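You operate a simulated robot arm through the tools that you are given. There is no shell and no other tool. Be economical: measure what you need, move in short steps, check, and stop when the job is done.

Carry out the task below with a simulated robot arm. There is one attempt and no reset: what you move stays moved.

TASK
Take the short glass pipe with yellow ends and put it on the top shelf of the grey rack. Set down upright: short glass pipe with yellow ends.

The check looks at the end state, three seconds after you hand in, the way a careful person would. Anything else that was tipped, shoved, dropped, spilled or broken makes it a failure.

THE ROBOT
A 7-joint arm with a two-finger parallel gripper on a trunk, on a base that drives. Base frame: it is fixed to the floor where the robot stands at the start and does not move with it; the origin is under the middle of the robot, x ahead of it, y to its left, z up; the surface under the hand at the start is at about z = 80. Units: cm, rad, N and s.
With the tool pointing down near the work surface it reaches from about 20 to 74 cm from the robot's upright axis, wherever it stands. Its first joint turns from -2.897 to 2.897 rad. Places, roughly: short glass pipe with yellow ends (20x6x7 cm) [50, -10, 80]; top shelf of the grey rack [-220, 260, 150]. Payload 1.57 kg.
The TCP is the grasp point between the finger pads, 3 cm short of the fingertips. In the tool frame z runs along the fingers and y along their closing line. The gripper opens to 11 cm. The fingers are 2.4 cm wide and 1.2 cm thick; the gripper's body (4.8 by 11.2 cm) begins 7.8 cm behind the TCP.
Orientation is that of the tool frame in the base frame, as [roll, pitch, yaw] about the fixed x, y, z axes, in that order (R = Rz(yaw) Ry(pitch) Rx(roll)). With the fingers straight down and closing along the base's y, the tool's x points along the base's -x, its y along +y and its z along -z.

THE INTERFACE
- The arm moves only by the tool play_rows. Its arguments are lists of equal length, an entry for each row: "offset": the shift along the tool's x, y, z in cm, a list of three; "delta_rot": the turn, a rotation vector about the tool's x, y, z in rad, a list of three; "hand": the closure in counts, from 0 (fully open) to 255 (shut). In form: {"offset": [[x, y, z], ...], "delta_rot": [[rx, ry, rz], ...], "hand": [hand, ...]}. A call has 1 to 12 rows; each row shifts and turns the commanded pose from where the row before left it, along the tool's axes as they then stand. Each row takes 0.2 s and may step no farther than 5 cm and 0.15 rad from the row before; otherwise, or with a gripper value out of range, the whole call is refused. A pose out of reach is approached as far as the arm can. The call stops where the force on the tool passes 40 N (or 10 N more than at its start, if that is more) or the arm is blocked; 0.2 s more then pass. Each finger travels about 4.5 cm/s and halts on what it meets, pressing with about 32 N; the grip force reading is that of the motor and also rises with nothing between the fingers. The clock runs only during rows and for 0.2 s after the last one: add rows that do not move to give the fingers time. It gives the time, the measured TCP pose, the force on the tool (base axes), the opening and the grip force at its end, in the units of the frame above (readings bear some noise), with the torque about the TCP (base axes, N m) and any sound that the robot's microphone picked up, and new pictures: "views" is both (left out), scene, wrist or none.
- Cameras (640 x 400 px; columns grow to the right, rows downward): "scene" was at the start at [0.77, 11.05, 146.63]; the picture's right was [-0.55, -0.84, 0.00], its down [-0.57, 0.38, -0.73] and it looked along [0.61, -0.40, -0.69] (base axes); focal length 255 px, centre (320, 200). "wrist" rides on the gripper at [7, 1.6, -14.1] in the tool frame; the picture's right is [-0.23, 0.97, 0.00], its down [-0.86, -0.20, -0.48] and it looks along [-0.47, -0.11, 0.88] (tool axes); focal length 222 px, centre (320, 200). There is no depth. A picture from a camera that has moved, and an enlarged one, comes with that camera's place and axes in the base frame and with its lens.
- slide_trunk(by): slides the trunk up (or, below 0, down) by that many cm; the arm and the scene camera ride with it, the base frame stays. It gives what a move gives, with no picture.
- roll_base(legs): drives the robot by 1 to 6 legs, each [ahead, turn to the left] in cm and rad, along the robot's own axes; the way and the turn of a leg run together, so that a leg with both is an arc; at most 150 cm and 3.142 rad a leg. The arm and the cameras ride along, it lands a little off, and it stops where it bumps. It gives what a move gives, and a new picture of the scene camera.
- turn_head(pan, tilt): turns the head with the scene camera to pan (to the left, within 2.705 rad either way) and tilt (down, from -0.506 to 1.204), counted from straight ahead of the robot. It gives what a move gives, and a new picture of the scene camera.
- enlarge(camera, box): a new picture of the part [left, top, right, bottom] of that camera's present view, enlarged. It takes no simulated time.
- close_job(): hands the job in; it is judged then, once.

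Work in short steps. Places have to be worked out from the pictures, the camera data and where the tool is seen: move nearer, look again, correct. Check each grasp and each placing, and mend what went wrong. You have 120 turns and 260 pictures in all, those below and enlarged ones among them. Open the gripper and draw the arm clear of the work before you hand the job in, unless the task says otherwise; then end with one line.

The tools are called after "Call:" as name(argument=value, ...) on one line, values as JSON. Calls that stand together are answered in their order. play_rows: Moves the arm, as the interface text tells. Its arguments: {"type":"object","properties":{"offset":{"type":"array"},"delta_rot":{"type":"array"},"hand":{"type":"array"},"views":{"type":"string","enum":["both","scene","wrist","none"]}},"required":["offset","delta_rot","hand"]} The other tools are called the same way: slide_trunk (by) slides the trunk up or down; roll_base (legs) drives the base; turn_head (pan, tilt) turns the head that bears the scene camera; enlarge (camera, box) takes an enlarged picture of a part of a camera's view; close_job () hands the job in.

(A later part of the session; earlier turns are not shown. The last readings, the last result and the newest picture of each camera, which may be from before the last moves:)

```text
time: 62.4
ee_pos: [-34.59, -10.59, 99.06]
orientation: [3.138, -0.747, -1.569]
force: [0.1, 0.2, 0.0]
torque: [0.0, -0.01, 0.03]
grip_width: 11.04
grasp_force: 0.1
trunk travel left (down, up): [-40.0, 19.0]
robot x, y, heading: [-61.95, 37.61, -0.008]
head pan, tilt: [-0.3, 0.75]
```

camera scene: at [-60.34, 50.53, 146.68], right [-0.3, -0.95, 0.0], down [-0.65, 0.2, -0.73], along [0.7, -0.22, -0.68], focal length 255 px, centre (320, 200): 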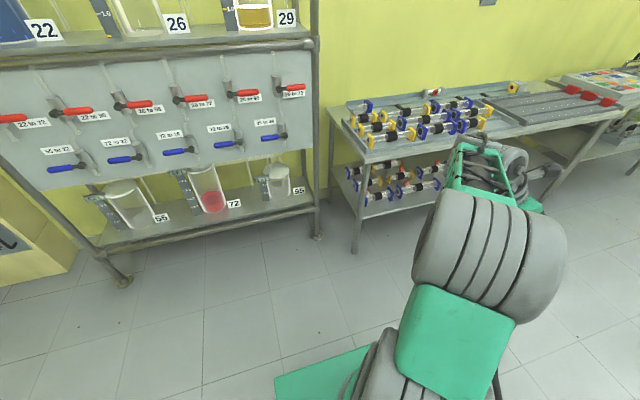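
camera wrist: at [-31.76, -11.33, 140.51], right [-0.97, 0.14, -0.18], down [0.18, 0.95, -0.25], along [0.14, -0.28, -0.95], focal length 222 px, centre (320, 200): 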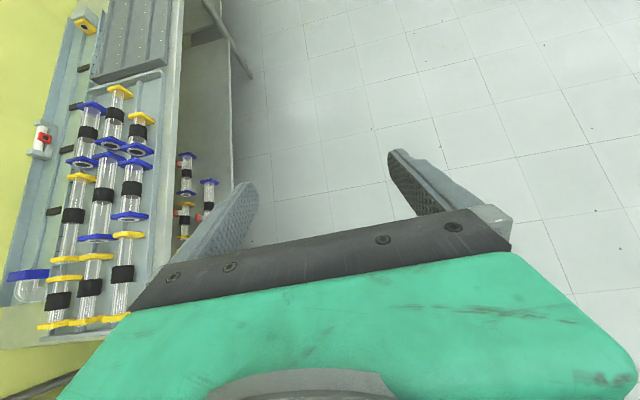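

I shift the tool 5 cm forward so that the base need not come close to the rack, and drive the first 50 cm, then look.

Call:
play_rows(offset=[[0, -2.5, 0], [0, -2.5, 0], [0, 0, 0]], delta_rot=[[0, 0, 0], [0, 0, 0], [0, 0, 0]], hand=[0, 0, 0], views="none")

Call:
roll_base(legs=[[50, 0]])

Call:
turn_head(pan=-0.5, tilt=0.75)

```text
time: 63.2
ee_pos: [-29.5, -10.44, 99.09]
orientation: [3.137, -0.748, -1.568]
force: [-0.4, -0.6, 1.1]
torque: [0.0, -0.03, -0.01]
grip_width: 10.99
grasp_force: 0.1
trunk travel left (down, up): [-40.0, 19.0]
robot x, y, heading: [-61.93, 37.37, -0.007]
head pan, tilt: [-0.3, 0.75]
```

```text
time: 66.2
ee_pos: [21.01, -10.53, 99.0]
orientation: [3.136, -0.748, -1.564]
force: [-0.9, 0.0, -1.2]
torque: [0.0, 0.01, -0.01]
grip_width: 11.02
grasp_force: 0.0
trunk travel left (down, up): [-40.0, 19.0]
robot x, y, heading: [-12.1, 37.24, -0.002]
head pan, tilt: [-0.3, 0.75]
camera scene: at [-10.1, 50.42, 146.68], right [-0.3, -0.95, 0.0], down [-0.65, 0.2, -0.73], along [0.7, -0.22, -0.68], focal length 255 px, centre (320, 200)
```

scene: 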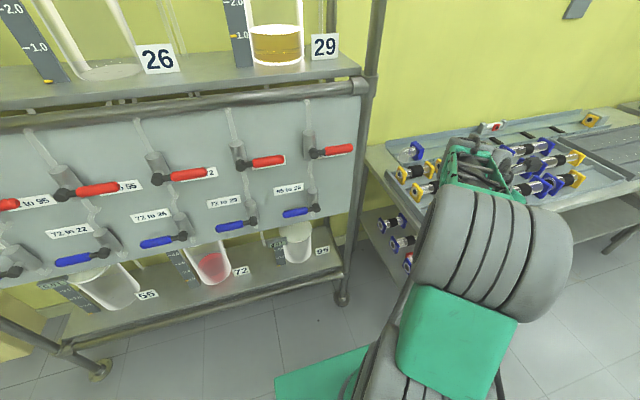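

```text
time: 66.9
ee_pos: [21.12, -10.68, 98.99]
orientation: [3.135, -0.748, -1.563]
force: [-0.1, -0.3, 0.0]
torque: [0.0, 0.0, 0.0]
grip_width: 10.98
grasp_force: 0.0
trunk travel left (down, up): [-40.0, 19.0]
robot x, y, heading: [-11.84, 37.4, 0.002]
head pan, tilt: [-0.499, 0.75]
camera scene: at [-10.74, 48.91, 146.68], right [-0.48, -0.88, 0.0], down [-0.6, 0.33, -0.73], along [0.64, -0.35, -0.68], focal length 255 px, centre (320, 200)
```

scene: 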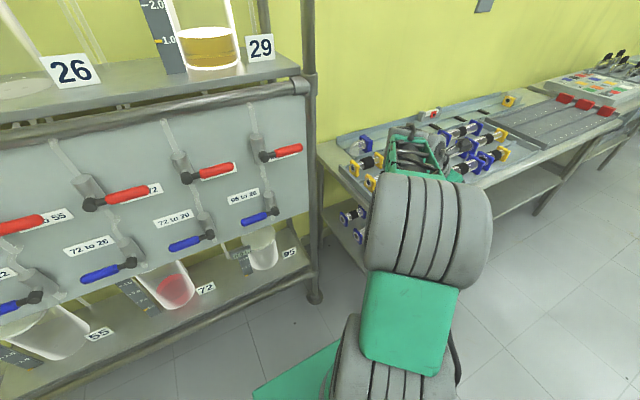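

Clearance looks fine. I drive the remaining 26.5 cm.

Call:
roll_base(legs=[[26.5, 0]])

Call:
enlarge(camera="wrist", box=[0, 0, 640, 400])

```text
time: 68.8
ee_pos: [47.55, -10.42, 99.03]
orientation: [3.138, -0.747, -1.563]
force: [-0.1, -0.7, 0.8]
torque: [0.02, 0.04, 0.04]
grip_width: 11.0
grasp_force: 0.0
trunk travel left (down, up): [-40.0, 19.0]
robot x, y, heading: [14.39, 37.25, -0.0]
head pan, tilt: [-0.499, 0.75]
camera scene: at [15.68, 48.9, 146.68], right [-0.48, -0.88, 0.0], down [-0.6, 0.33, -0.73], along [0.64, -0.35, -0.68], focal length 255 px, centre (320, 200)
```

scene: 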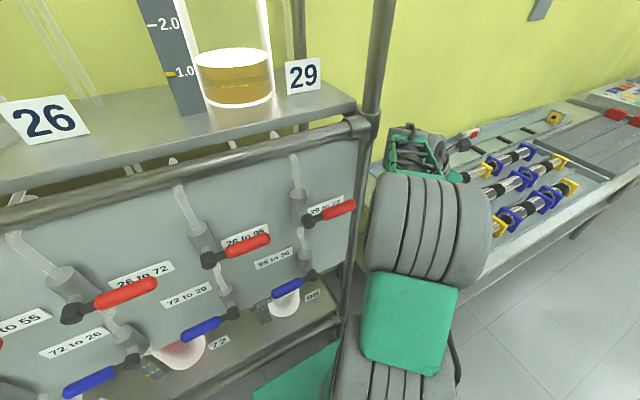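

```text
1.00 times, centred on (320, 200) of wrist (not enlarged: the box is as wide or as high as the picture)
camera zoom: at [45.92, -5.97, 114.2], right [-0.98, 0.16, -0.15], down [0.19, 0.95, -0.23], along [0.11, -0.25, -0.96], focal length 222 px, centre (320, 200)
```

zoom: 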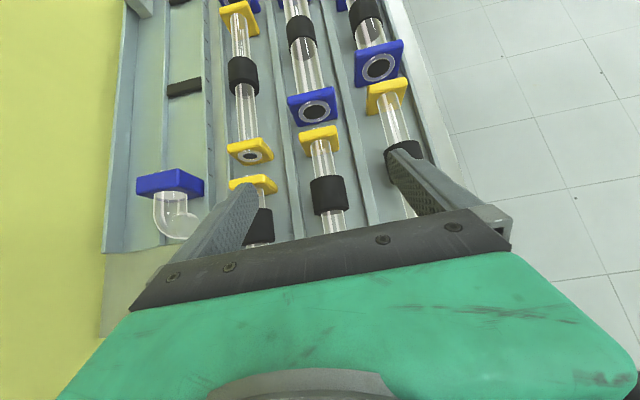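

The sleeve is at about (48.0, -14.2). I pre-close to ~7 cm and move to above it at z≈94.

Call:
play_rows(offset=[[-0.3, -0.2, 3.1], [-0.3, -0.2, 3.1], [0, 0, 0], [0, 0, 0]], delta_rot=[[0, 0, 0], [0, 0, 0], [0, 0, 0], [0, 0, 0]], hand=[93, 93, 93, 93])

```text
time: 69.8
ee_pos: [47.85, -14.29, 93.95]
orientation: [3.135, -0.746, -1.564]
force: [-0.3, 0.3, -0.2]
torque: [0.0, 0.01, -0.01]
grip_width: 6.98
grasp_force: 0.0
trunk travel left (down, up): [-40.0, 19.0]
robot x, y, heading: [14.67, 37.52, -0.002]
head pan, tilt: [-0.499, 0.75]
camera scene: at [15.68, 48.92, 146.67], right [-0.48, -0.88, 0.0], down [-0.6, 0.33, -0.73], along [0.64, -0.35, -0.68], focal length 255 px, centre (320, 200)
camera wrist: at [46.24, -9.73, 109.19], right [-0.98, 0.16, -0.15], down [0.19, 0.95, -0.23], along [0.11, -0.25, -0.96], focal length 222 px, centre (320, 200)
```

scene: 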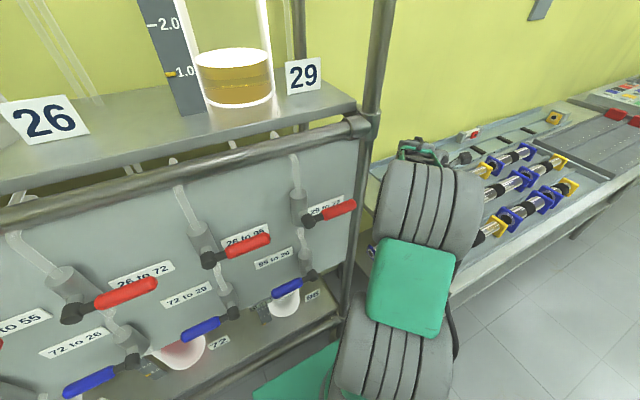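
wrist: 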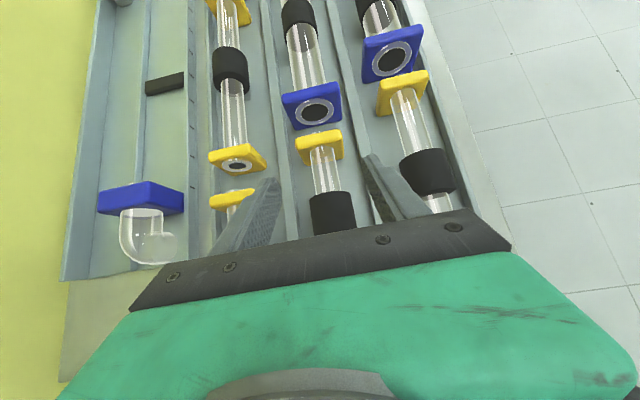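

Alignment in x is good (47.8 vs row centre 47.9). I descend about 6.5 cm and check.

Call:
play_rows(offset=[[-2.2, 0, 2.4], [-2.2, 0, 2.4], [0, 0, 0]], delta_rot=[[0, 0, 0], [0, 0, 0], [0, 0, 0]], hand=[100, 100, 100], views="wrist")

```text
time: 70.6
ee_pos: [47.86, -14.39, 87.41]
orientation: [3.137, -0.747, -1.563]
force: [-0.4, -0.5, 0.1]
torque: [0.02, 0.0, -0.01]
grip_width: 6.67
grasp_force: 0.0
trunk travel left (down, up): [-40.0, 19.0]
robot x, y, heading: [14.29, 36.83, 0.003]
head pan, tilt: [-0.499, 0.75]
camera wrist: at [46.3, -9.76, 102.67], right [-0.97, 0.16, -0.15], down [0.2, 0.95, -0.23], along [0.11, -0.25, -0.96], focal length 222 px, centre (320, 200)
```

wrist: 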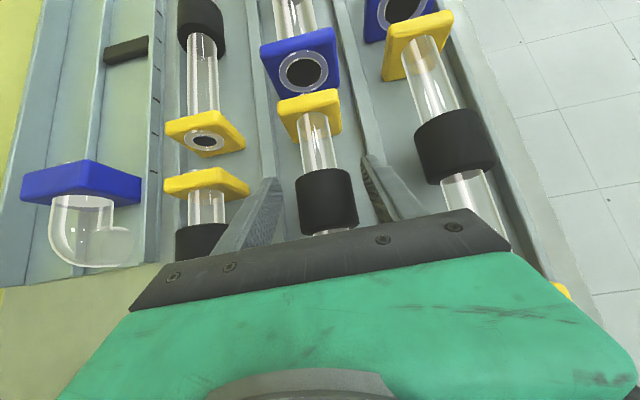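

The sleeve lies centred between the fingers. I lower the last 3 cm, watching the force.

Call:
play_rows(offset=[[-1.0, 0, 1.1], [-1.0, 0, 1.1], [0, 0, 0]], delta_rot=[[0, 0, 0], [0, 0, 0], [0, 0, 0]], hand=[100, 100, 100], views="wrist")

```text
time: 71.4
ee_pos: [47.8, -14.3, 84.47]
orientation: [3.136, -0.746, -1.565]
force: [-0.7, -0.1, -0.4]
torque: [0.0, 0.05, -0.01]
grip_width: 6.66
grasp_force: 0.0
trunk travel left (down, up): [-40.0, 19.0]
robot x, y, heading: [14.81, 37.32, -0.002]
head pan, tilt: [-0.499, 0.75]
camera wrist: at [46.28, -9.83, 99.72], right [-0.98, 0.16, -0.15], down [0.2, 0.95, -0.23], along [0.11, -0.25, -0.96], focal length 222 px, centre (320, 200)
```

wrist: 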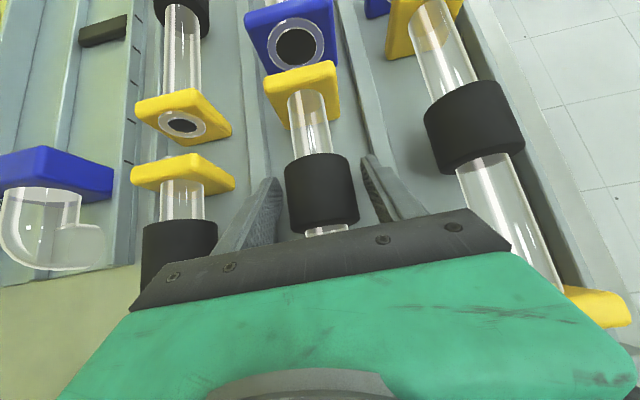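

No contact; fingers straddle the sleeve. I close the gripper.

Call:
play_rows(offset=[[0, 0, 0], [0, 0, 0], [0, 0, 0], [0, 0, 0], [0, 0, 0], [0, 0, 0]], delta_rot=[[0, 0, 0], [0, 0, 0], [0, 0, 0], [0, 0, 0], [0, 0, 0], [0, 0, 0]], hand=[150, 200, 255, 255, 255, 255], views="wrist")

```text
time: 72.8
ee_pos: [47.84, -14.32, 84.53]
orientation: [3.136, -0.749, -1.565]
force: [-0.4, 0.2, -1.1]
torque: [0.0, 0.04, -0.04]
grip_width: 4.82
grasp_force: 31.7
trunk travel left (down, up): [-40.0, 19.0]
robot x, y, heading: [14.96, 37.2, -0.006]
head pan, tilt: [-0.499, 0.75]
camera wrist: at [46.28, -9.82, 99.74], right [-0.98, 0.16, -0.15], down [0.19, 0.95, -0.23], along [0.11, -0.25, -0.96], focal length 222 px, centre (320, 200)
```

wrist: 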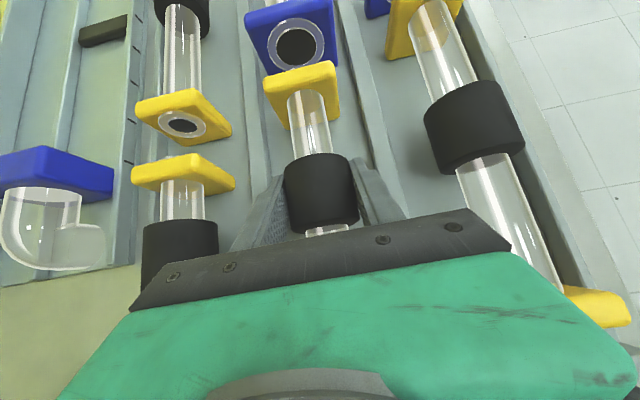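

Grip holds at 4.82 cm with 32 N. I lift with the trunk, first 3 cm, then more.

Call:
slide_trunk(by=3)

Call:
enlarge(camera="wrist", box=[0, 0, 640, 400])

```text
time: 73.6
ee_pos: [47.77, -14.43, 87.61]
orientation: [3.135, -0.747, -1.56]
force: [0.0, -0.3, -2.7]
torque: [0.0, 0.0, -0.01]
grip_width: 4.82
grasp_force: 32.0
trunk travel left (down, up): [-43.0, 16.0]
robot x, y, heading: [14.41, 37.34, 0.0]
head pan, tilt: [-0.499, 0.75]
```

```text
1.00 times, centred on (320, 200) of wrist (not enlarged: the box is as wide or as high as the picture)
camera zoom: at [46.29, -9.83, 102.73], right [-0.98, 0.16, -0.15], down [0.19, 0.95, -0.23], along [0.11, -0.25, -0.96], focal length 222 px, centre (320, 200)
```

zoom: 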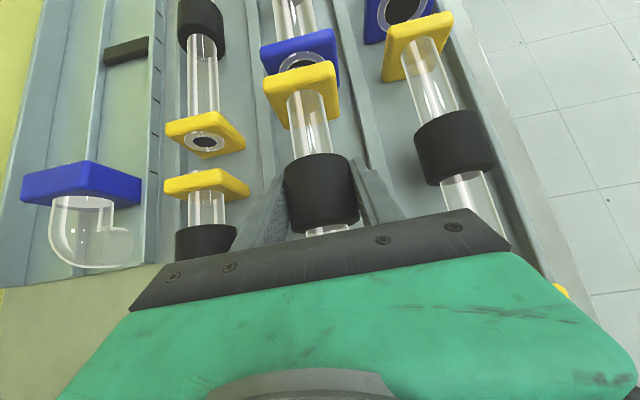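

Lifted cleanly and level. I raise the trunk fully and back the base away.

Call:
slide_trunk(by=16)

Call:
roll_base(legs=[[-90, 0]])

```text
time: 75.4
ee_pos: [47.8, -14.4, 103.57]
orientation: [3.138, -0.747, -1.563]
force: [0.4, 0.5, -2.2]
torque: [0.02, 0.02, 0.0]
grip_width: 4.84
grasp_force: 32.3
trunk travel left (down, up): [-59.0, 0.0]
robot x, y, heading: [14.75, 37.36, -0.001]
head pan, tilt: [-0.499, 0.75]
```

```text
time: 80.1
ee_pos: [-41.76, -14.41, 103.5]
orientation: [3.136, -0.746, -1.565]
force: [0.2, -0.3, -1.5]
torque: [0.03, -0.01, 0.0]
grip_width: 4.82
grasp_force: 31.9
trunk travel left (down, up): [-59.0, 0.0]
robot x, y, heading: [-75.2, 37.14, 0.0]
head pan, tilt: [-0.499, 0.75]
camera scene: at [-73.94, 48.91, 165.68], right [-0.48, -0.88, 0.0], down [-0.6, 0.33, -0.73], along [0.64, -0.35, -0.68], focal length 255 px, centre (320, 200)
```

scene: 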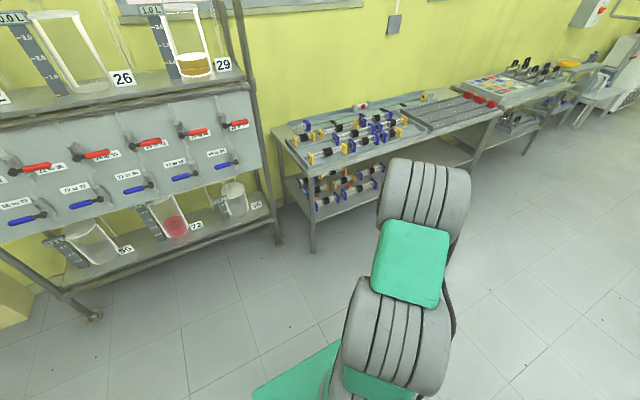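

The pipe is held and clear. Now I move it diagonally up and to the robot's right side (relative ≈(3, -47), z≈150) so the tool points radially outward; first half.

Call:
play_rows(offset=[[1, 1.1, -1.3], [2.02, 2.14, -2.65], [2.02, 2.14, -2.65], [2.02, 2.14, -2.65], [2.02, 2.14, -2.65], [2.02, 2.14, -2.65], [2.02, 2.14, -2.65], [0, 0, 0]], delta_rot=[[0, 0, 0], [0, 0, 0], [0, 0, 0], [0, 0, 0], [0, 0, 0], [0, 0, 0], [0, 0, 0], [0, 0, 0]], hand=[255, 255, 255, 255, 255, 255, 255, 255], views="none")

Call:
play_rows(offset=[[2.02, 2.14, -2.65], [2.02, 2.14, -2.65], [2.02, 2.14, -2.65], [2.02, 2.14, -2.65], [2.02, 2.14, -2.65], [2.02, 2.14, -2.65], [1, 1.07, -1.3], [0, 0, 0]], delta_rot=[[0, 0, 0], [0, 0, 0], [0, 0, 0], [0, 0, 0], [0, 0, 0], [0, 0, 0], [0, 0, 0], [0, 0, 0]], hand=[255, 255, 255, 255, 255, 255, 255, 255])

```text
time: 81.9
ee_pos: [-56.04, -12.41, 124.98]
orientation: [3.136, -0.748, -1.563]
force: [-0.8, 0.1, -2.4]
torque: [0.02, 0.01, -0.03]
grip_width: 4.82
grasp_force: 32.3
trunk travel left (down, up): [-59.0, 0.0]
robot x, y, heading: [-75.08, 36.73, 0.003]
head pan, tilt: [-0.499, 0.75]
```

```text
time: 83.7
ee_pos: [-61.02, -10.04, 133.0]
orientation: [-3.036, -0.748, -1.661]
force: [0.2, -0.8, -1.5]
torque: [-0.04, 0.01, 0.03]
grip_width: 4.85
grasp_force: 32.0
out of reach, approached as far as the arm can: row 1, 2, 3, 4, 5, 6, 7
trunk travel left (down, up): [-59.0, 0.0]
robot x, y, heading: [-75.36, 37.41, 0.002]
head pan, tilt: [-0.499, 0.75]
camera scene: at [-73.94, 48.93, 165.68], right [-0.48, -0.88, 0.0], down [-0.6, 0.33, -0.73], along [0.64, -0.35, -0.68], focal length 255 px, centre (320, 200)
camera wrist: at [-63.69, -5.43, 148.06], right [-0.96, 0.18, -0.23], down [0.23, 0.95, -0.22], along [0.18, -0.26, -0.95], focal length 222 px, centre (320, 200)
```

scene: 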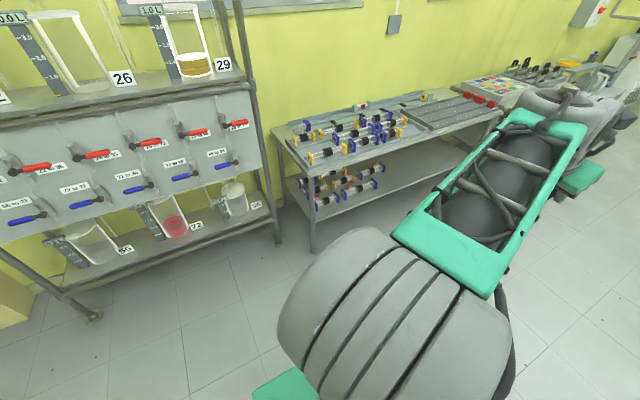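
wrist: 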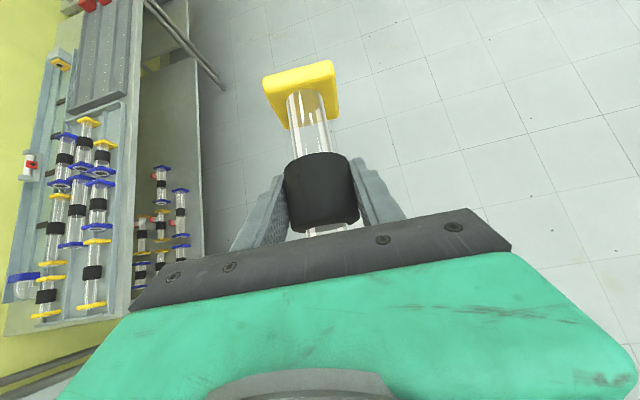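

A limit came up near bearing -73°. I go back toward +x by 7 cm and restore the orientation.

Call:
play_rows(offset=[[0, -3.5, 0], [0, -3.5, 0], [0, 0, 0], [0, 0, 0]], delta_rot=[[0, 0, 0], [0, 0, 0], [-0.04, 0, -0.07], [0, 0, 0]], hand=[255, 255, 255, 255], views="none")

Call:
play_rows(offset=[[1.7, 0, -1.83], [1.7, 0, -1.83], [1.7, 0, -1.83], [1.7, 0, -1.83], [0, 0, 0]], delta_rot=[[0, 0, 0], [0, 0, 0], [0, 0, 0], [0, 0, 0], [0, 0, 0]], hand=[255, 255, 255, 255, 255], views="none")

```text
time: 84.7
ee_pos: [-53.88, -10.18, 132.9]
orientation: [-3.069, -0.75, -1.636]
force: [-0.2, -0.3, -2.1]
torque: [-0.01, 0.0, -0.02]
grip_width: 4.84
grasp_force: 32.3
out of reach, approached as far as the arm can: row 1, 3
trunk travel left (down, up): [-59.0, 0.0]
robot x, y, heading: [-74.95, 37.59, -0.006]
head pan, tilt: [-0.499, 0.75]
```

```text
time: 85.9
ee_pos: [-53.82, -10.26, 133.07]
orientation: [-3.07, -0.751, -1.637]
force: [0.5, -0.8, -2.9]
torque: [0.0, 0.0, 0.03]
grip_width: 4.8
grasp_force: 32.0
out of reach, approached as far as the arm can: row 1, 2, 3, 4
trunk travel left (down, up): [-59.0, 0.0]
robot x, y, heading: [-74.79, 37.14, -0.001]
head pan, tilt: [-0.499, 0.75]
```

Joint 7 evidently limits this flipped hand attitude when pointing radially, so for the high shelf I need the un-flipped grasp. I'll return the pipe to its tray slot and regrasp un-flipped; first restore the carrying pose.

Call:
play_rows(offset=[[-2.12, -1.5, 3.06], [-2.12, -1.5, 3.06], [-2.12, -1.5, 3.06], [-2.12, -1.5, 3.06], [-2.12, -1.5, 3.06], [-2.12, -1.5, 3.06], [-2.12, -1.5, 3.06], [-2.12, -1.5, 3.06], [0, 0, 0], [0, 0, 0]], delta_rot=[[0, 0, 0], [0, 0, 0], [0, 0, 0], [0, 0, 0], [0, 0, 0], [0, 0, 0], [0, 0, 0], [0, 0, 0], [-0.023, 0, -0.053], [0, 0, 0]], hand=[255, 255, 255, 255, 255, 255, 255, 255, 255, 255], views="wrist")

```text
time: 88.1
ee_pos: [-40.27, -14.71, 103.99]
orientation: [3.141, -0.753, -1.559]
force: [-0.8, -0.4, -1.7]
torque: [0.03, -0.04, 0.04]
grip_width: 4.84
grasp_force: 31.9
trunk travel left (down, up): [-59.0, 0.0]
robot x, y, heading: [-75.3, 37.33, -0.003]
head pan, tilt: [-0.499, 0.75]
camera wrist: at [-41.87, -10.2, 119.31], right [-0.98, 0.16, -0.15], down [0.19, 0.95, -0.23], along [0.11, -0.26, -0.96], focal length 222 px, centre (320, 200)
```

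wrist: 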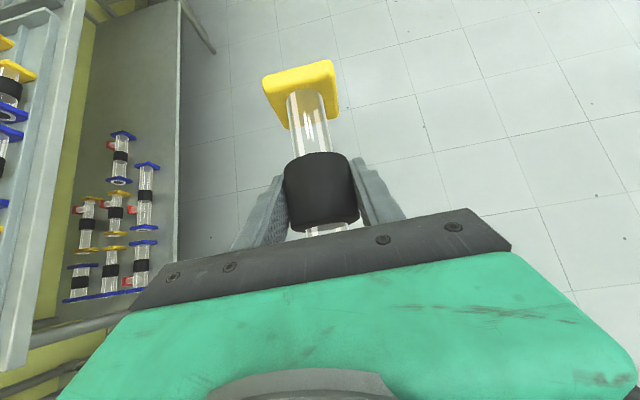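

I drive back in by 88 cm to the same stance.

Call:
roll_base(legs=[[88, 0]])

Call:
enlarge(camera="wrist", box=[0, 0, 640, 400])

```text
time: 92.8
ee_pos: [47.52, -15.5, 104.19]
orientation: [3.141, -0.749, -1.57]
force: [-0.4, -0.8, -1.9]
torque: [0.0, 0.04, 0.03]
grip_width: 4.82
grasp_force: 32.1
trunk travel left (down, up): [-59.0, 0.0]
robot x, y, heading: [12.95, 36.88, -0.012]
head pan, tilt: [-0.499, 0.75]
camera scene: at [14.24, 48.45, 165.68], right [-0.49, -0.87, 0.0], down [-0.6, 0.33, -0.73], along [0.64, -0.36, -0.68], focal length 255 px, centre (320, 200)
```

scene: 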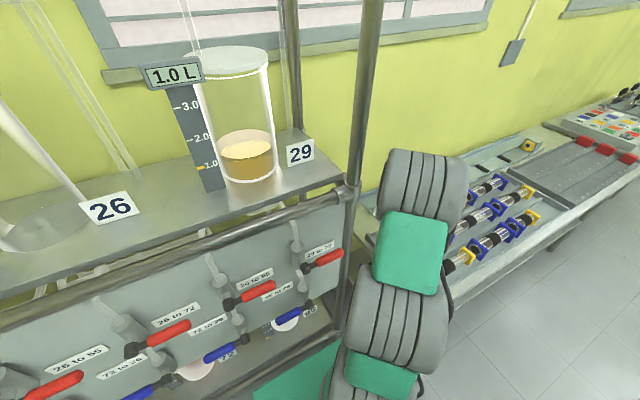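

```text
1.00 times, centred on (320, 200) of wrist (not enlarged: the box is as wide or as high as the picture)
camera zoom: at [45.79, -10.92, 119.31], right [-0.97, 0.16, -0.15], down [0.2, 0.95, -0.23], along [0.11, -0.26, -0.96], focal length 222 px, centre (320, 200)
```

zoom: 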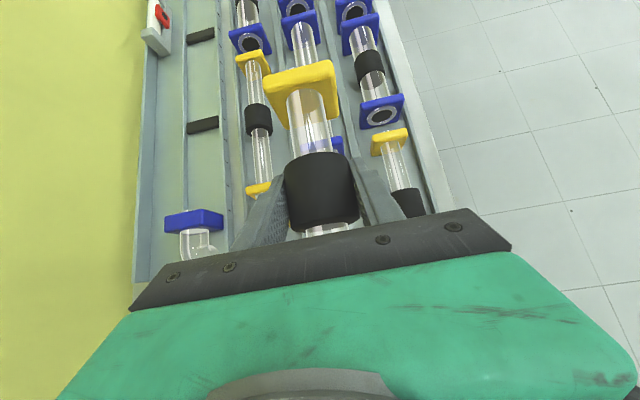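

I correct to (47.85, -13.9) and lower by trunk 19 cm, leaving ~0.7 cm to set down.

Call:
play_rows(offset=[[-1.15, -0.33, -1.08], [0, 0, 0]], delta_rot=[[0, 0, 0], [0, 0, 0]], hand=[255, 255], views="none")

Call:
slide_trunk(by=-16)

Call:
enlarge(camera="wrist", box=[0, 0, 640, 400])

```text
time: 93.4
ee_pos: [47.67, -13.94, 104.15]
orientation: [3.139, -0.749, -1.569]
force: [-0.5, -0.5, -2.5]
torque: [-0.04, -0.02, -0.03]
grip_width: 4.85
grasp_force: 32.0
trunk travel left (down, up): [-59.0, 0.0]
robot x, y, heading: [13.2, 36.84, -0.013]
head pan, tilt: [-0.499, 0.75]
```

```text
time: 95.2
ee_pos: [47.73, -13.93, 88.22]
orientation: [3.141, -0.752, -1.569]
force: [-0.8, -0.3, -2.2]
torque: [0.01, -0.03, 0.0]
grip_width: 4.82
grasp_force: 31.7
trunk travel left (down, up): [-43.0, 16.0]
robot x, y, heading: [12.85, 36.93, -0.002]
head pan, tilt: [-0.499, 0.75]
```

```text
1.00 times, centred on (320, 200) of wrist (not enlarged: the box is as wide or as high as the picture)
camera zoom: at [46.13, -9.34, 103.36], right [-0.97, 0.16, -0.15], down [0.2, 0.95, -0.23], along [0.11, -0.26, -0.96], focal length 222 px, centre (320, 200)
```

zoom: 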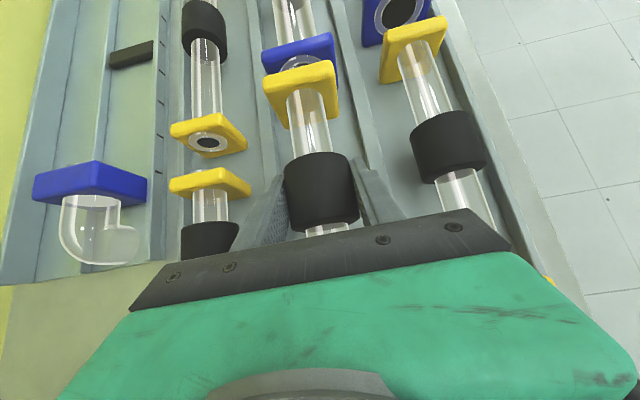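

Over its slot with no overlap on the blue plate. I lower the trunk 3 cm, then finish by small arm steps until the weight comes off.

Call:
slide_trunk(by=-3)

Call:
play_rows(offset=[[-0.27, 0, 0.29], [0, 0, 0]], delta_rot=[[0, 0, 0], [0, 0, 0]], hand=[255, 255], views="none")

```text
time: 95.9
ee_pos: [47.75, -13.9, 85.12]
orientation: [-3.139, -0.752, -1.569]
force: [1.1, -0.1, -2.4]
torque: [-0.03, 0.01, 0.01]
grip_width: 4.85
grasp_force: 32.0
trunk travel left (down, up): [-40.0, 19.0]
robot x, y, heading: [12.64, 36.98, -0.008]
head pan, tilt: [-0.499, 0.75]
```

```text
time: 96.5
ee_pos: [47.79, -14.05, 84.76]
orientation: [-3.141, -0.75, -1.569]
force: [-0.6, -0.3, -2.9]
torque: [0.01, -0.04, 0.03]
grip_width: 4.81
grasp_force: 31.8
trunk travel left (down, up): [-40.0, 19.0]
robot x, y, heading: [13.21, 36.65, -0.007]
head pan, tilt: [-0.499, 0.75]
```

Still hanging at 84.76; a little lower.

Call:
play_rows(offset=[[-0.17, 0, 0.18], [0, 0, 0]], delta_rot=[[0, 0, 0], [0, 0, 0]], hand=[255, 255], views="none")

```text
time: 97.1
ee_pos: [47.77, -13.9, 84.54]
orientation: [3.141, -0.753, -1.571]
force: [-0.8, -0.7, 2.8]
torque: [0.48, 0.18, 0.09]
grip_width: 4.81
grasp_force: 32.0
trunk travel left (down, up): [-40.0, 19.0]
robot x, y, heading: [12.6, 36.78, -0.007]
head pan, tilt: [-0.499, 0.75]
```

Contact is felt (weight off, +2.8 N). I open to 6.7 cm and rise.

Call:
play_rows(offset=[[0, 0, 0], [0, 0, 0], [0, 0, 0], [1.7, 0, -1.8], [1.7, 0, -1.8], [1.7, 0, -1.8], [1.7, 0, -1.8], [0, 0, 0]], delta_rot=[[0, 0, 0], [0, 0, 0], [0, 0, 0], [0, 0, 0], [0, 0, 0], [0, 0, 0], [0, 0, 0], [0, 0, 0]], hand=[180, 100, 100, 100, 100, 100, 100, 100])

```text
time: 98.9
ee_pos: [47.69, -14.07, 94.5]
orientation: [-3.139, -0.751, -1.569]
force: [0.2, -0.4, 1.0]
torque: [-0.02, -0.01, -0.01]
grip_width: 6.7
grasp_force: 0.1
trunk travel left (down, up): [-40.0, 19.0]
robot x, y, heading: [13.42, 36.47, -0.006]
head pan, tilt: [-0.499, 0.75]
camera scene: at [14.19, 48.49, 146.67], right [-0.49, -0.87, 0.0], down [-0.6, 0.33, -0.73], along [0.64, -0.36, -0.68], focal length 255 px, centre (320, 200)
camera wrist: at [46.18, -9.37, 109.68], right [-0.97, 0.16, -0.15], down [0.2, 0.95, -0.23], along [0.11, -0.26, -0.96], focal length 222 px, centre (320, 200)
```

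scene: 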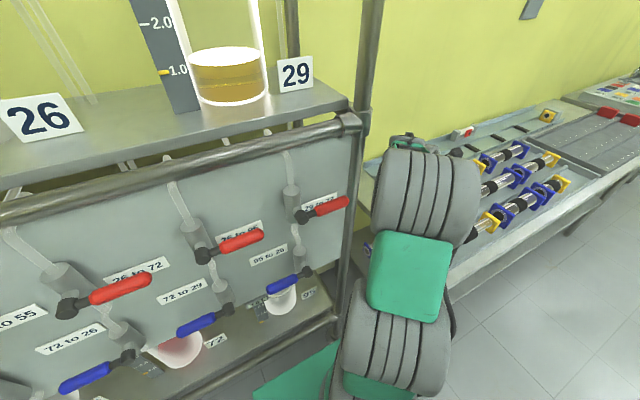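
wrist: 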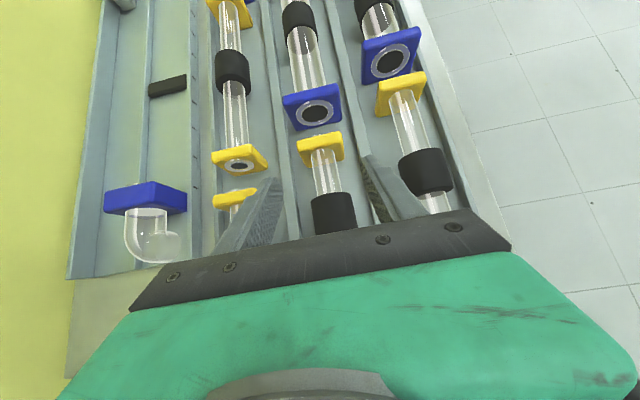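

The pipe is back in its slot undisturbed. I raise the trunk 14 cm and turn the hand half a turn back about its axis.

Call:
slide_trunk(by=14)

Call:
play_rows(offset=[[0, 0, 0], [0, 0, 0], [0, 0, 0], [0, 0, 0], [0, 0, 0], [0, 0, 0], [0, 0, 0], [0, 0, 0], [0, 0, 0], [0, 0, 0], [0, 0, 0]], delta_rot=[[0, 0, 0.1428], [0, 0, 0.1428], [0, 0, 0.1428], [0, 0, 0.1428], [0, 0, 0.1428], [0, 0, 0.1428], [0, 0, 0.1428], [0, 0, 0.1428], [0, 0, 0.1428], [0, 0, 0.1428], [0, 0, 0.1428]], hand=[100, 100, 100, 100, 100, 100, 100, 100, 100, 100, 100], views="none")

Call:
play_rows(offset=[[0, 0, 0], [0, 0, 0], [0, 0, 0], [0, 0, 0], [0, 0, 0], [0, 0, 0], [0, 0, 0], [0, 0, 0], [0, 0, 0], [0, 0, 0], [0, 0, 0], [0, 0, 0]], delta_rot=[[0, 0, 0.1428], [0, 0, 0.1428], [0, 0, 0.1428], [0, 0, 0.1428], [0, 0, 0.1428], [0, 0, 0.1428], [0, 0, 0.1428], [0, 0, 0.1428], [0, 0, 0.1428], [0, 0, 0.1428], [0, 0, 0.1428], [0, 0, 0]], hand=[100, 100, 100, 100, 100, 100, 100, 100, 100, 100, 100, 100])

```text
time: 100.6
ee_pos: [47.92, -14.02, 108.41]
orientation: [3.141, -0.753, -1.57]
force: [0.4, -0.2, -0.8]
torque: [-0.02, -0.01, 0.01]
grip_width: 6.71
grasp_force: 0.0
trunk travel left (down, up): [-54.0, 5.0]
robot x, y, heading: [12.89, 36.66, -0.008]
head pan, tilt: [-0.499, 0.75]
```

```text
time: 103.0
ee_pos: [47.72, -14.03, 108.57]
orientation: [-2.39, 0.0, -3.141]
force: [0.1, 0.1, -0.1]
torque: [0.0, 0.0, -0.02]
grip_width: 6.64
grasp_force: 0.1
trunk travel left (down, up): [-54.0, 5.0]
robot x, y, heading: [12.78, 36.74, -0.008]
head pan, tilt: [-0.499, 0.75]
```

```text
time: 105.6
ee_pos: [47.83, -13.93, 108.48]
orientation: [3.14, 0.753, 1.571]
force: [0.2, -0.5, -0.3]
torque: [0.01, -0.01, 0.01]
grip_width: 6.69
grasp_force: 0.1
trunk travel left (down, up): [-54.0, 5.0]
robot x, y, heading: [13.2, 36.98, -0.011]
head pan, tilt: [-0.499, 0.75]
camera scene: at [14.2, 48.48, 160.68], right [-0.49, -0.87, 0.0], down [-0.6, 0.33, -0.73], along [0.64, -0.36, -0.68], focal length 255 px, centre (320, 200)
camera wrist: at [49.46, 0.81, 114.12], right [0.97, -0.17, 0.16], down [-0.2, -0.3, 0.93], along [-0.11, -0.94, -0.32], focal length 222 px, centre (320, 200)
```

scene: 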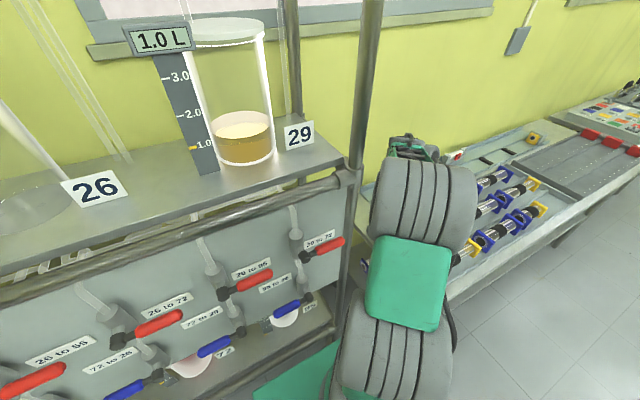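
wrist: 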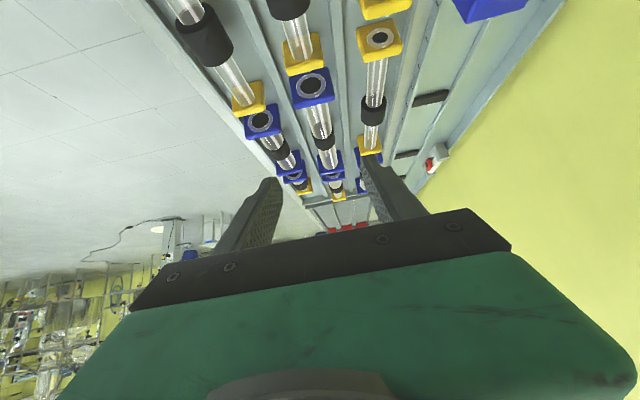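

The un-flipped attitude reaches fine here. I lower the trunk 14 cm and look before the final descent.

Call:
slide_trunk(by=-14)

Call:
play_rows(offset=[[2.0, 0, 2.2], [0.5, 0, 0.5], [0, 0, 0]], delta_rot=[[0, 0, 0], [0, 0, 0], [0, 0, 0]], hand=[100, 100, 100], views="wrist")

```text
time: 107.3
ee_pos: [47.89, -14.13, 94.5]
orientation: [3.141, 0.751, 1.574]
force: [-0.5, 0.5, -0.4]
torque: [-0.01, -0.01, 0.02]
grip_width: 6.67
grasp_force: 0.0
trunk travel left (down, up): [-40.0, 19.0]
robot x, y, heading: [12.86, 36.83, -0.009]
head pan, tilt: [-0.499, 0.75]
```

```text
time: 108.1
ee_pos: [47.9, -14.06, 90.84]
orientation: [-3.142, 0.752, 1.573]
force: [-0.8, -0.1, -0.2]
torque: [-0.01, -0.02, 0.02]
grip_width: 6.68
grasp_force: 0.1
trunk travel left (down, up): [-40.0, 19.0]
robot x, y, heading: [12.78, 36.67, -0.011]
head pan, tilt: [-0.499, 0.75]
camera wrist: at [49.5, 0.83, 96.43], right [0.97, -0.16, 0.15], down [-0.2, -0.3, 0.93], along [-0.11, -0.94, -0.32], focal length 222 px, centre (320, 200)
```

wrist: 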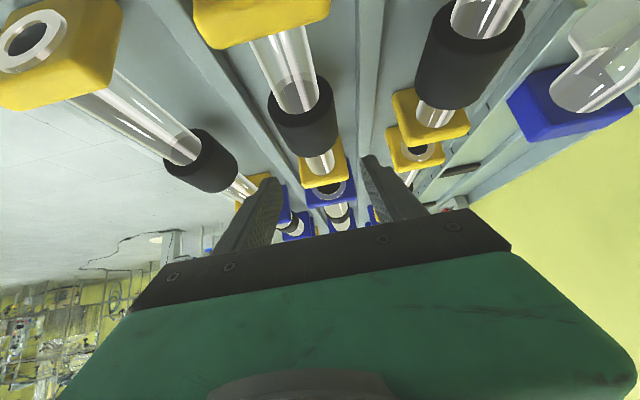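

Centred. I descend the remaining 6.3 cm and close.

Call:
play_rows(offset=[[1.45, 0, 1.53], [1.45, 0, 1.53], [1.4, 0, 1.5], [0, 0, 0]], delta_rot=[[0, 0, 0], [0, 0, 0], [0, 0, 0], [0, 0, 0]], hand=[100, 100, 100, 100], views="wrist")

```text
time: 109.1
ee_pos: [47.85, -14.09, 84.42]
orientation: [-3.141, 0.752, 1.573]
force: [-0.4, -0.2, -0.5]
torque: [0.0, 0.0, 0.05]
grip_width: 6.71
grasp_force: 0.0
trunk travel left (down, up): [-40.0, 19.0]
robot x, y, heading: [12.96, 36.84, -0.013]
head pan, tilt: [-0.499, 0.75]
camera wrist: at [49.48, 0.8, 90.09], right [0.97, -0.16, 0.15], down [-0.2, -0.3, 0.93], along [-0.11, -0.94, -0.32], focal length 222 px, centre (320, 200)
```

wrist: 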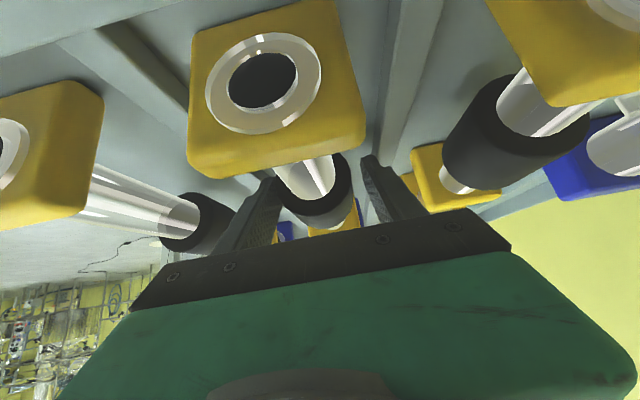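

Positioned; closing and lifting by the trunk.

Call:
play_rows(offset=[[0, 0, 0], [0, 0, 0], [0, 0, 0], [0, 0, 0], [0, 0, 0], [0, 0, 0]], delta_rot=[[0, 0, 0], [0, 0, 0], [0, 0, 0], [0, 0, 0], [0, 0, 0], [0, 0, 0]], hand=[150, 200, 255, 255, 255, 255], views="none")

Call:
slide_trunk(by=19)

Call:
enlarge(camera="wrist", box=[0, 0, 640, 400])

```text
time: 110.5
ee_pos: [47.9, -13.97, 84.48]
orientation: [-3.141, 0.751, 1.572]
force: [0.3, -0.5, -0.2]
torque: [-0.03, -0.04, -0.07]
grip_width: 4.82
grasp_force: 32.5
trunk travel left (down, up): [-40.0, 19.0]
robot x, y, heading: [12.59, 36.48, -0.008]
head pan, tilt: [-0.499, 0.75]
```

```text
time: 112.6
ee_pos: [47.84, -14.12, 103.51]
orientation: [-3.139, 0.751, 1.573]
force: [0.6, -0.1, -2.6]
torque: [0.0, -0.04, 0.01]
grip_width: 4.85
grasp_force: 32.2
trunk travel left (down, up): [-59.0, 0.0]
robot x, y, heading: [12.84, 37.05, -0.008]
head pan, tilt: [-0.499, 0.75]
```

```text
1.00 times, centred on (320, 200) of wrist (not enlarged: the box is as wide or as high as the picture)
camera zoom: at [49.49, 0.81, 109.09], right [0.97, -0.16, 0.15], down [-0.2, -0.3, 0.93], along [-0.11, -0.94, -0.32], focal length 222 px, centre (320, 200)
```

zoom: 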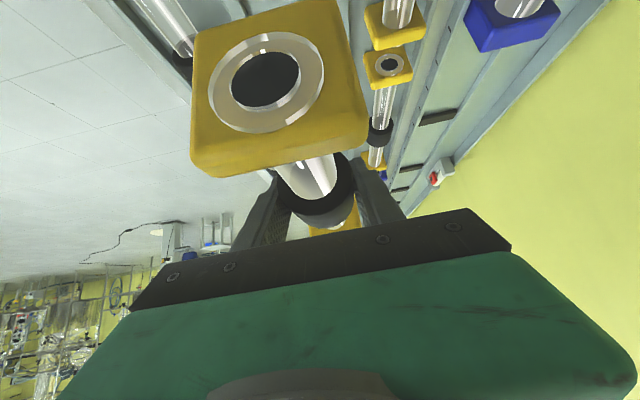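

Held and lifted. Back off, then the diagonal move toward the radial high pose.

Call:
roll_base(legs=[[-90, 0]])

Call:
play_rows(offset=[[-1, -1.1, -1.3], [-2.03, -2.14, -2.64], [-2.03, -2.14, -2.64], [-2.03, -2.14, -2.64], [-2.03, -2.14, -2.64], [-2.03, -2.14, -2.64], [-2.03, -2.14, -2.64], [0, 0, 0]], delta_rot=[[0, 0, 0], [0, 0, 0], [0, 0, 0], [0, 0, 0], [0, 0, 0], [0, 0, 0], [0, 0, 0], [0, 0, 0]], hand=[255, 255, 255, 255, 255, 255, 255, 255], views="none")

Call:
play_rows(offset=[[-2.03, -2.14, -2.64], [-2.03, -2.14, -2.64], [-2.03, -2.14, -2.64], [-2.03, -2.14, -2.64], [-2.03, -2.14, -2.64], [-1, -1, -1.3], [0, 0, 0]], delta_rot=[[0, 0, 0], [0, 0, 0], [0, 0, 0], [0, 0, 0], [0, 0, 0], [0, 0, 0], [0, 0, 0]], hand=[255, 255, 255, 255, 255, 255, 255])

```text
time: 117.3
ee_pos: [-41.98, -13.26, 103.47]
orientation: [3.14, 0.75, 1.575]
force: [-0.1, 0.7, -2.7]
torque: [-0.03, 0.01, 0.0]
grip_width: 4.82
grasp_force: 32.5
trunk travel left (down, up): [-59.0, 0.0]
robot x, y, heading: [-76.98, 37.85, -0.012]
head pan, tilt: [-0.499, 0.75]
camera scene: at [-75.73, 49.21, 165.68], right [-0.49, -0.87, 0.0], down [-0.6, 0.33, -0.73], along [0.64, -0.35, -0.68], focal length 255 px, centre (320, 200)
```

scene: 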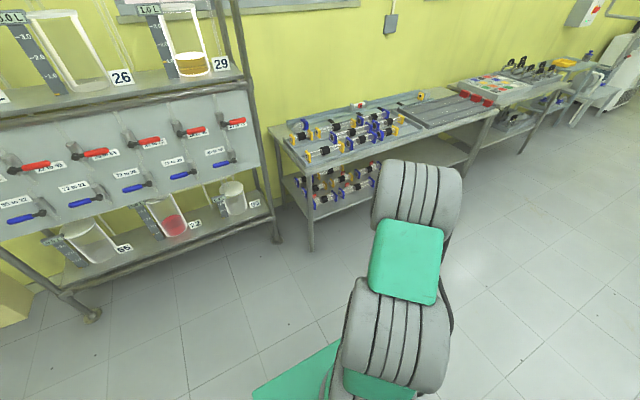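

```text
time: 119.1
ee_pos: [-55.9, -11.22, 124.91]
orientation: [-3.14, 0.751, 1.574]
force: [0.6, -0.5, -2.1]
torque: [0.02, -0.04, 0.0]
grip_width: 4.84
grasp_force: 32.3
trunk travel left (down, up): [-59.0, 0.0]
robot x, y, heading: [-76.7, 37.31, -0.015]
head pan, tilt: [-0.499, 0.75]
```

```text
time: 120.7
ee_pos: [-67.55, -9.41, 143.3]
orientation: [-3.14, 0.75, 1.576]
force: [-0.2, -0.5, -2.7]
torque: [-0.01, -0.01, 0.0]
grip_width: 4.82
grasp_force: 32.1
trunk travel left (down, up): [-59.0, 0.0]
robot x, y, heading: [-77.43, 37.5, -0.005]
head pan, tilt: [-0.499, 0.75]
camera scene: at [-75.72, 49.21, 165.68], right [-0.49, -0.87, 0.0], down [-0.6, 0.33, -0.73], along [0.64, -0.35, -0.68], focal length 255 px, centre (320, 200)
camera wrist: at [-65.92, 5.37, 148.85], right [0.97, -0.16, 0.15], down [-0.2, -0.3, 0.93], along [-0.11, -0.94, -0.32], focal length 222 px, centre (320, 200)
```

scene: 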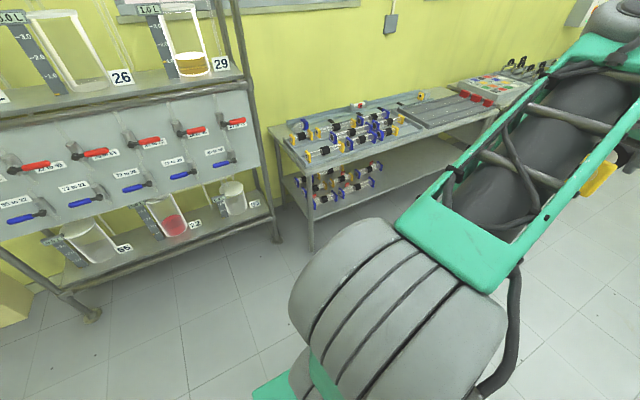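
wrist: 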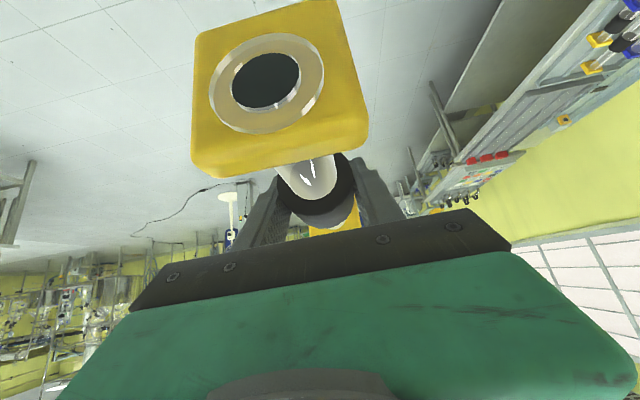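

Un-flipped works. I raise further to z≈160 to confirm the needed height.

Call:
play_rows(offset=[[-2.32, -0.8, -2.48], [-2.32, -0.8, -2.48], [-2.32, -0.8, -2.48], [-2.32, -0.8, -2.48], [-2.32, -0.8, -2.48], [0, 0, 0]], delta_rot=[[0, 0, 0], [0, 0, 0], [0, 0, 0], [0, 0, 0], [0, 0, 0], [0, 0, 0]], hand=[255, 255, 255, 255, 255, 255], views="none")

```text
time: 122.1
ee_pos: [-71.6, -9.36, 160.16]
orientation: [-3.141, 0.752, 1.574]
force: [0.5, -0.3, -1.9]
torque: [-0.01, 0.0, -0.01]
grip_width: 4.82
grasp_force: 31.9
trunk travel left (down, up): [-59.0, 0.0]
robot x, y, heading: [-76.57, 37.82, -0.008]
head pan, tilt: [-0.499, 0.75]
```

z=160 is reached with the pipe level. For a straight-in approach to the rack I now swing the arm about the robot's axis from the right side to the front, in stages (0.5 rad first).

Call:
play_rows(offset=[[0.55, 4.67, -0.52], [0.55, 4.67, -0.52], [0.55, 4.67, -0.52], [0.55, 4.67, -0.52], [0.55, 4.67, -0.52], [0, 0, 0]], delta_rot=[[-0.0683, 0, -0.073], [-0.0683, 0, -0.073], [-0.0683, 0, -0.073], [-0.0683, 0, -0.073], [-0.0683, 0, -0.073], [0, 0, 0]], hand=[255, 255, 255, 255, 255, 255], views="scene")

```text
time: 123.5
ee_pos: [-49.5, -1.06, 160.08]
orientation: [-3.141, 0.751, 2.076]
force: [0.5, -0.3, -2.3]
torque: [-0.02, -0.02, -0.02]
grip_width: 4.8
grasp_force: 32.1
trunk travel left (down, up): [-59.0, 0.0]
robot x, y, heading: [-76.7, 37.3, -0.005]
head pan, tilt: [-0.499, 0.75]
camera scene: at [-75.73, 49.2, 165.68], right [-0.49, -0.87, 0.0], down [-0.6, 0.33, -0.73], along [0.64, -0.35, -0.68], focal length 255 px, centre (320, 200)
```

scene: 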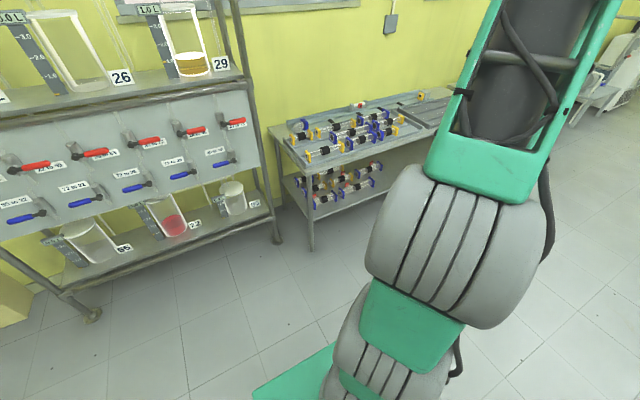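

Smooth. Another 0.5 rad.

Call:
play_rows(offset=[[0.55, 4.67, -0.52], [0.55, 4.67, -0.52], [0.55, 4.67, -0.52], [0.55, 4.67, -0.52], [0.55, 4.67, -0.52], [0, 0, 0]], delta_rot=[[-0.0683, 0, -0.073], [-0.0683, 0, -0.073], [-0.0683, 0, -0.073], [-0.0683, 0, -0.073], [-0.0683, 0, -0.073], [0, 0, 0]], hand=[255, 255, 255, 255, 255, 255], views="scene")

```text
time: 124.9
ee_pos: [-34.57, 16.72, 160.39]
orientation: [3.141, 0.748, 2.575]
force: [-0.1, 0.4, -1.7]
torque: [-0.01, -0.02, 0.01]
grip_width: 4.86
grasp_force: 32.5
trunk travel left (down, up): [-59.0, 0.0]
robot x, y, heading: [-77.23, 37.68, -0.004]
head pan, tilt: [-0.499, 0.75]
camera scene: at [-75.72, 49.21, 165.68], right [-0.49, -0.87, 0.0], down [-0.6, 0.33, -0.73], along [0.64, -0.35, -0.68], focal length 255 px, centre (320, 200)
```

scene: 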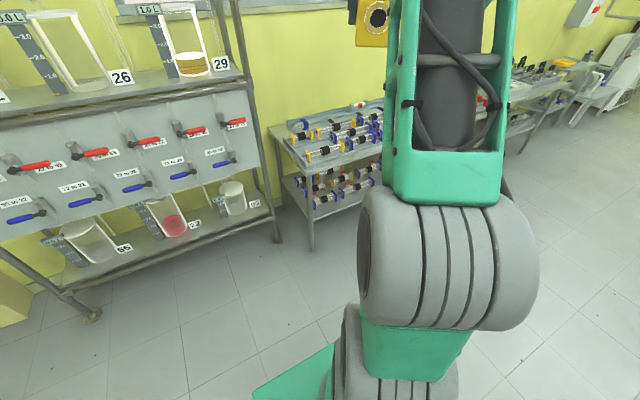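

Still clear of the head. Another 0.4 rad brings it nearly straight ahead.

Call:
play_rows(offset=[[0.55, 4.67, -0.52], [0.55, 4.67, -0.52], [0.55, 4.67, -0.52], [0.55, 4.67, -0.52], [0, 0, 0]], delta_rot=[[-0.0683, 0, -0.073], [-0.0683, 0, -0.073], [-0.0683, 0, -0.073], [-0.0683, 0, -0.073], [0, 0, 0]], hand=[255, 255, 255, 255, 255], views="scene")

```text
time: 126.1
ee_pos: [-29.65, 34.9, 160.16]
orientation: [-3.141, 0.752, 2.974]
force: [-0.5, 0.1, -1.6]
torque: [-0.01, -0.01, -0.02]
grip_width: 4.82
grasp_force: 32.2
trunk travel left (down, up): [-59.0, 0.0]
robot x, y, heading: [-77.41, 37.4, -0.007]
head pan, tilt: [-0.499, 0.75]
camera scene: at [-75.71, 49.21, 165.68], right [-0.49, -0.87, 0.0], down [-0.6, 0.33, -0.73], along [0.64, -0.35, -0.68], focal length 255 px, centre (320, 200)
```

scene: 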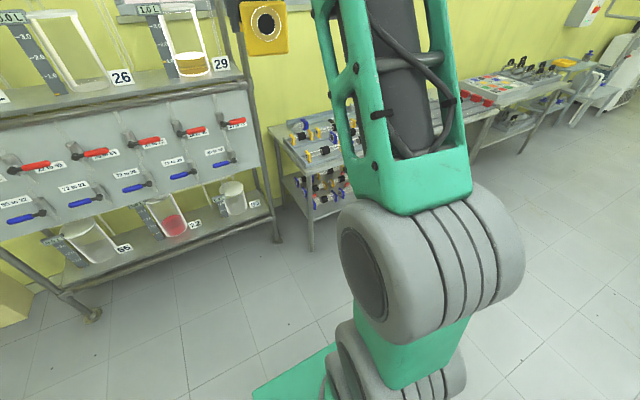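

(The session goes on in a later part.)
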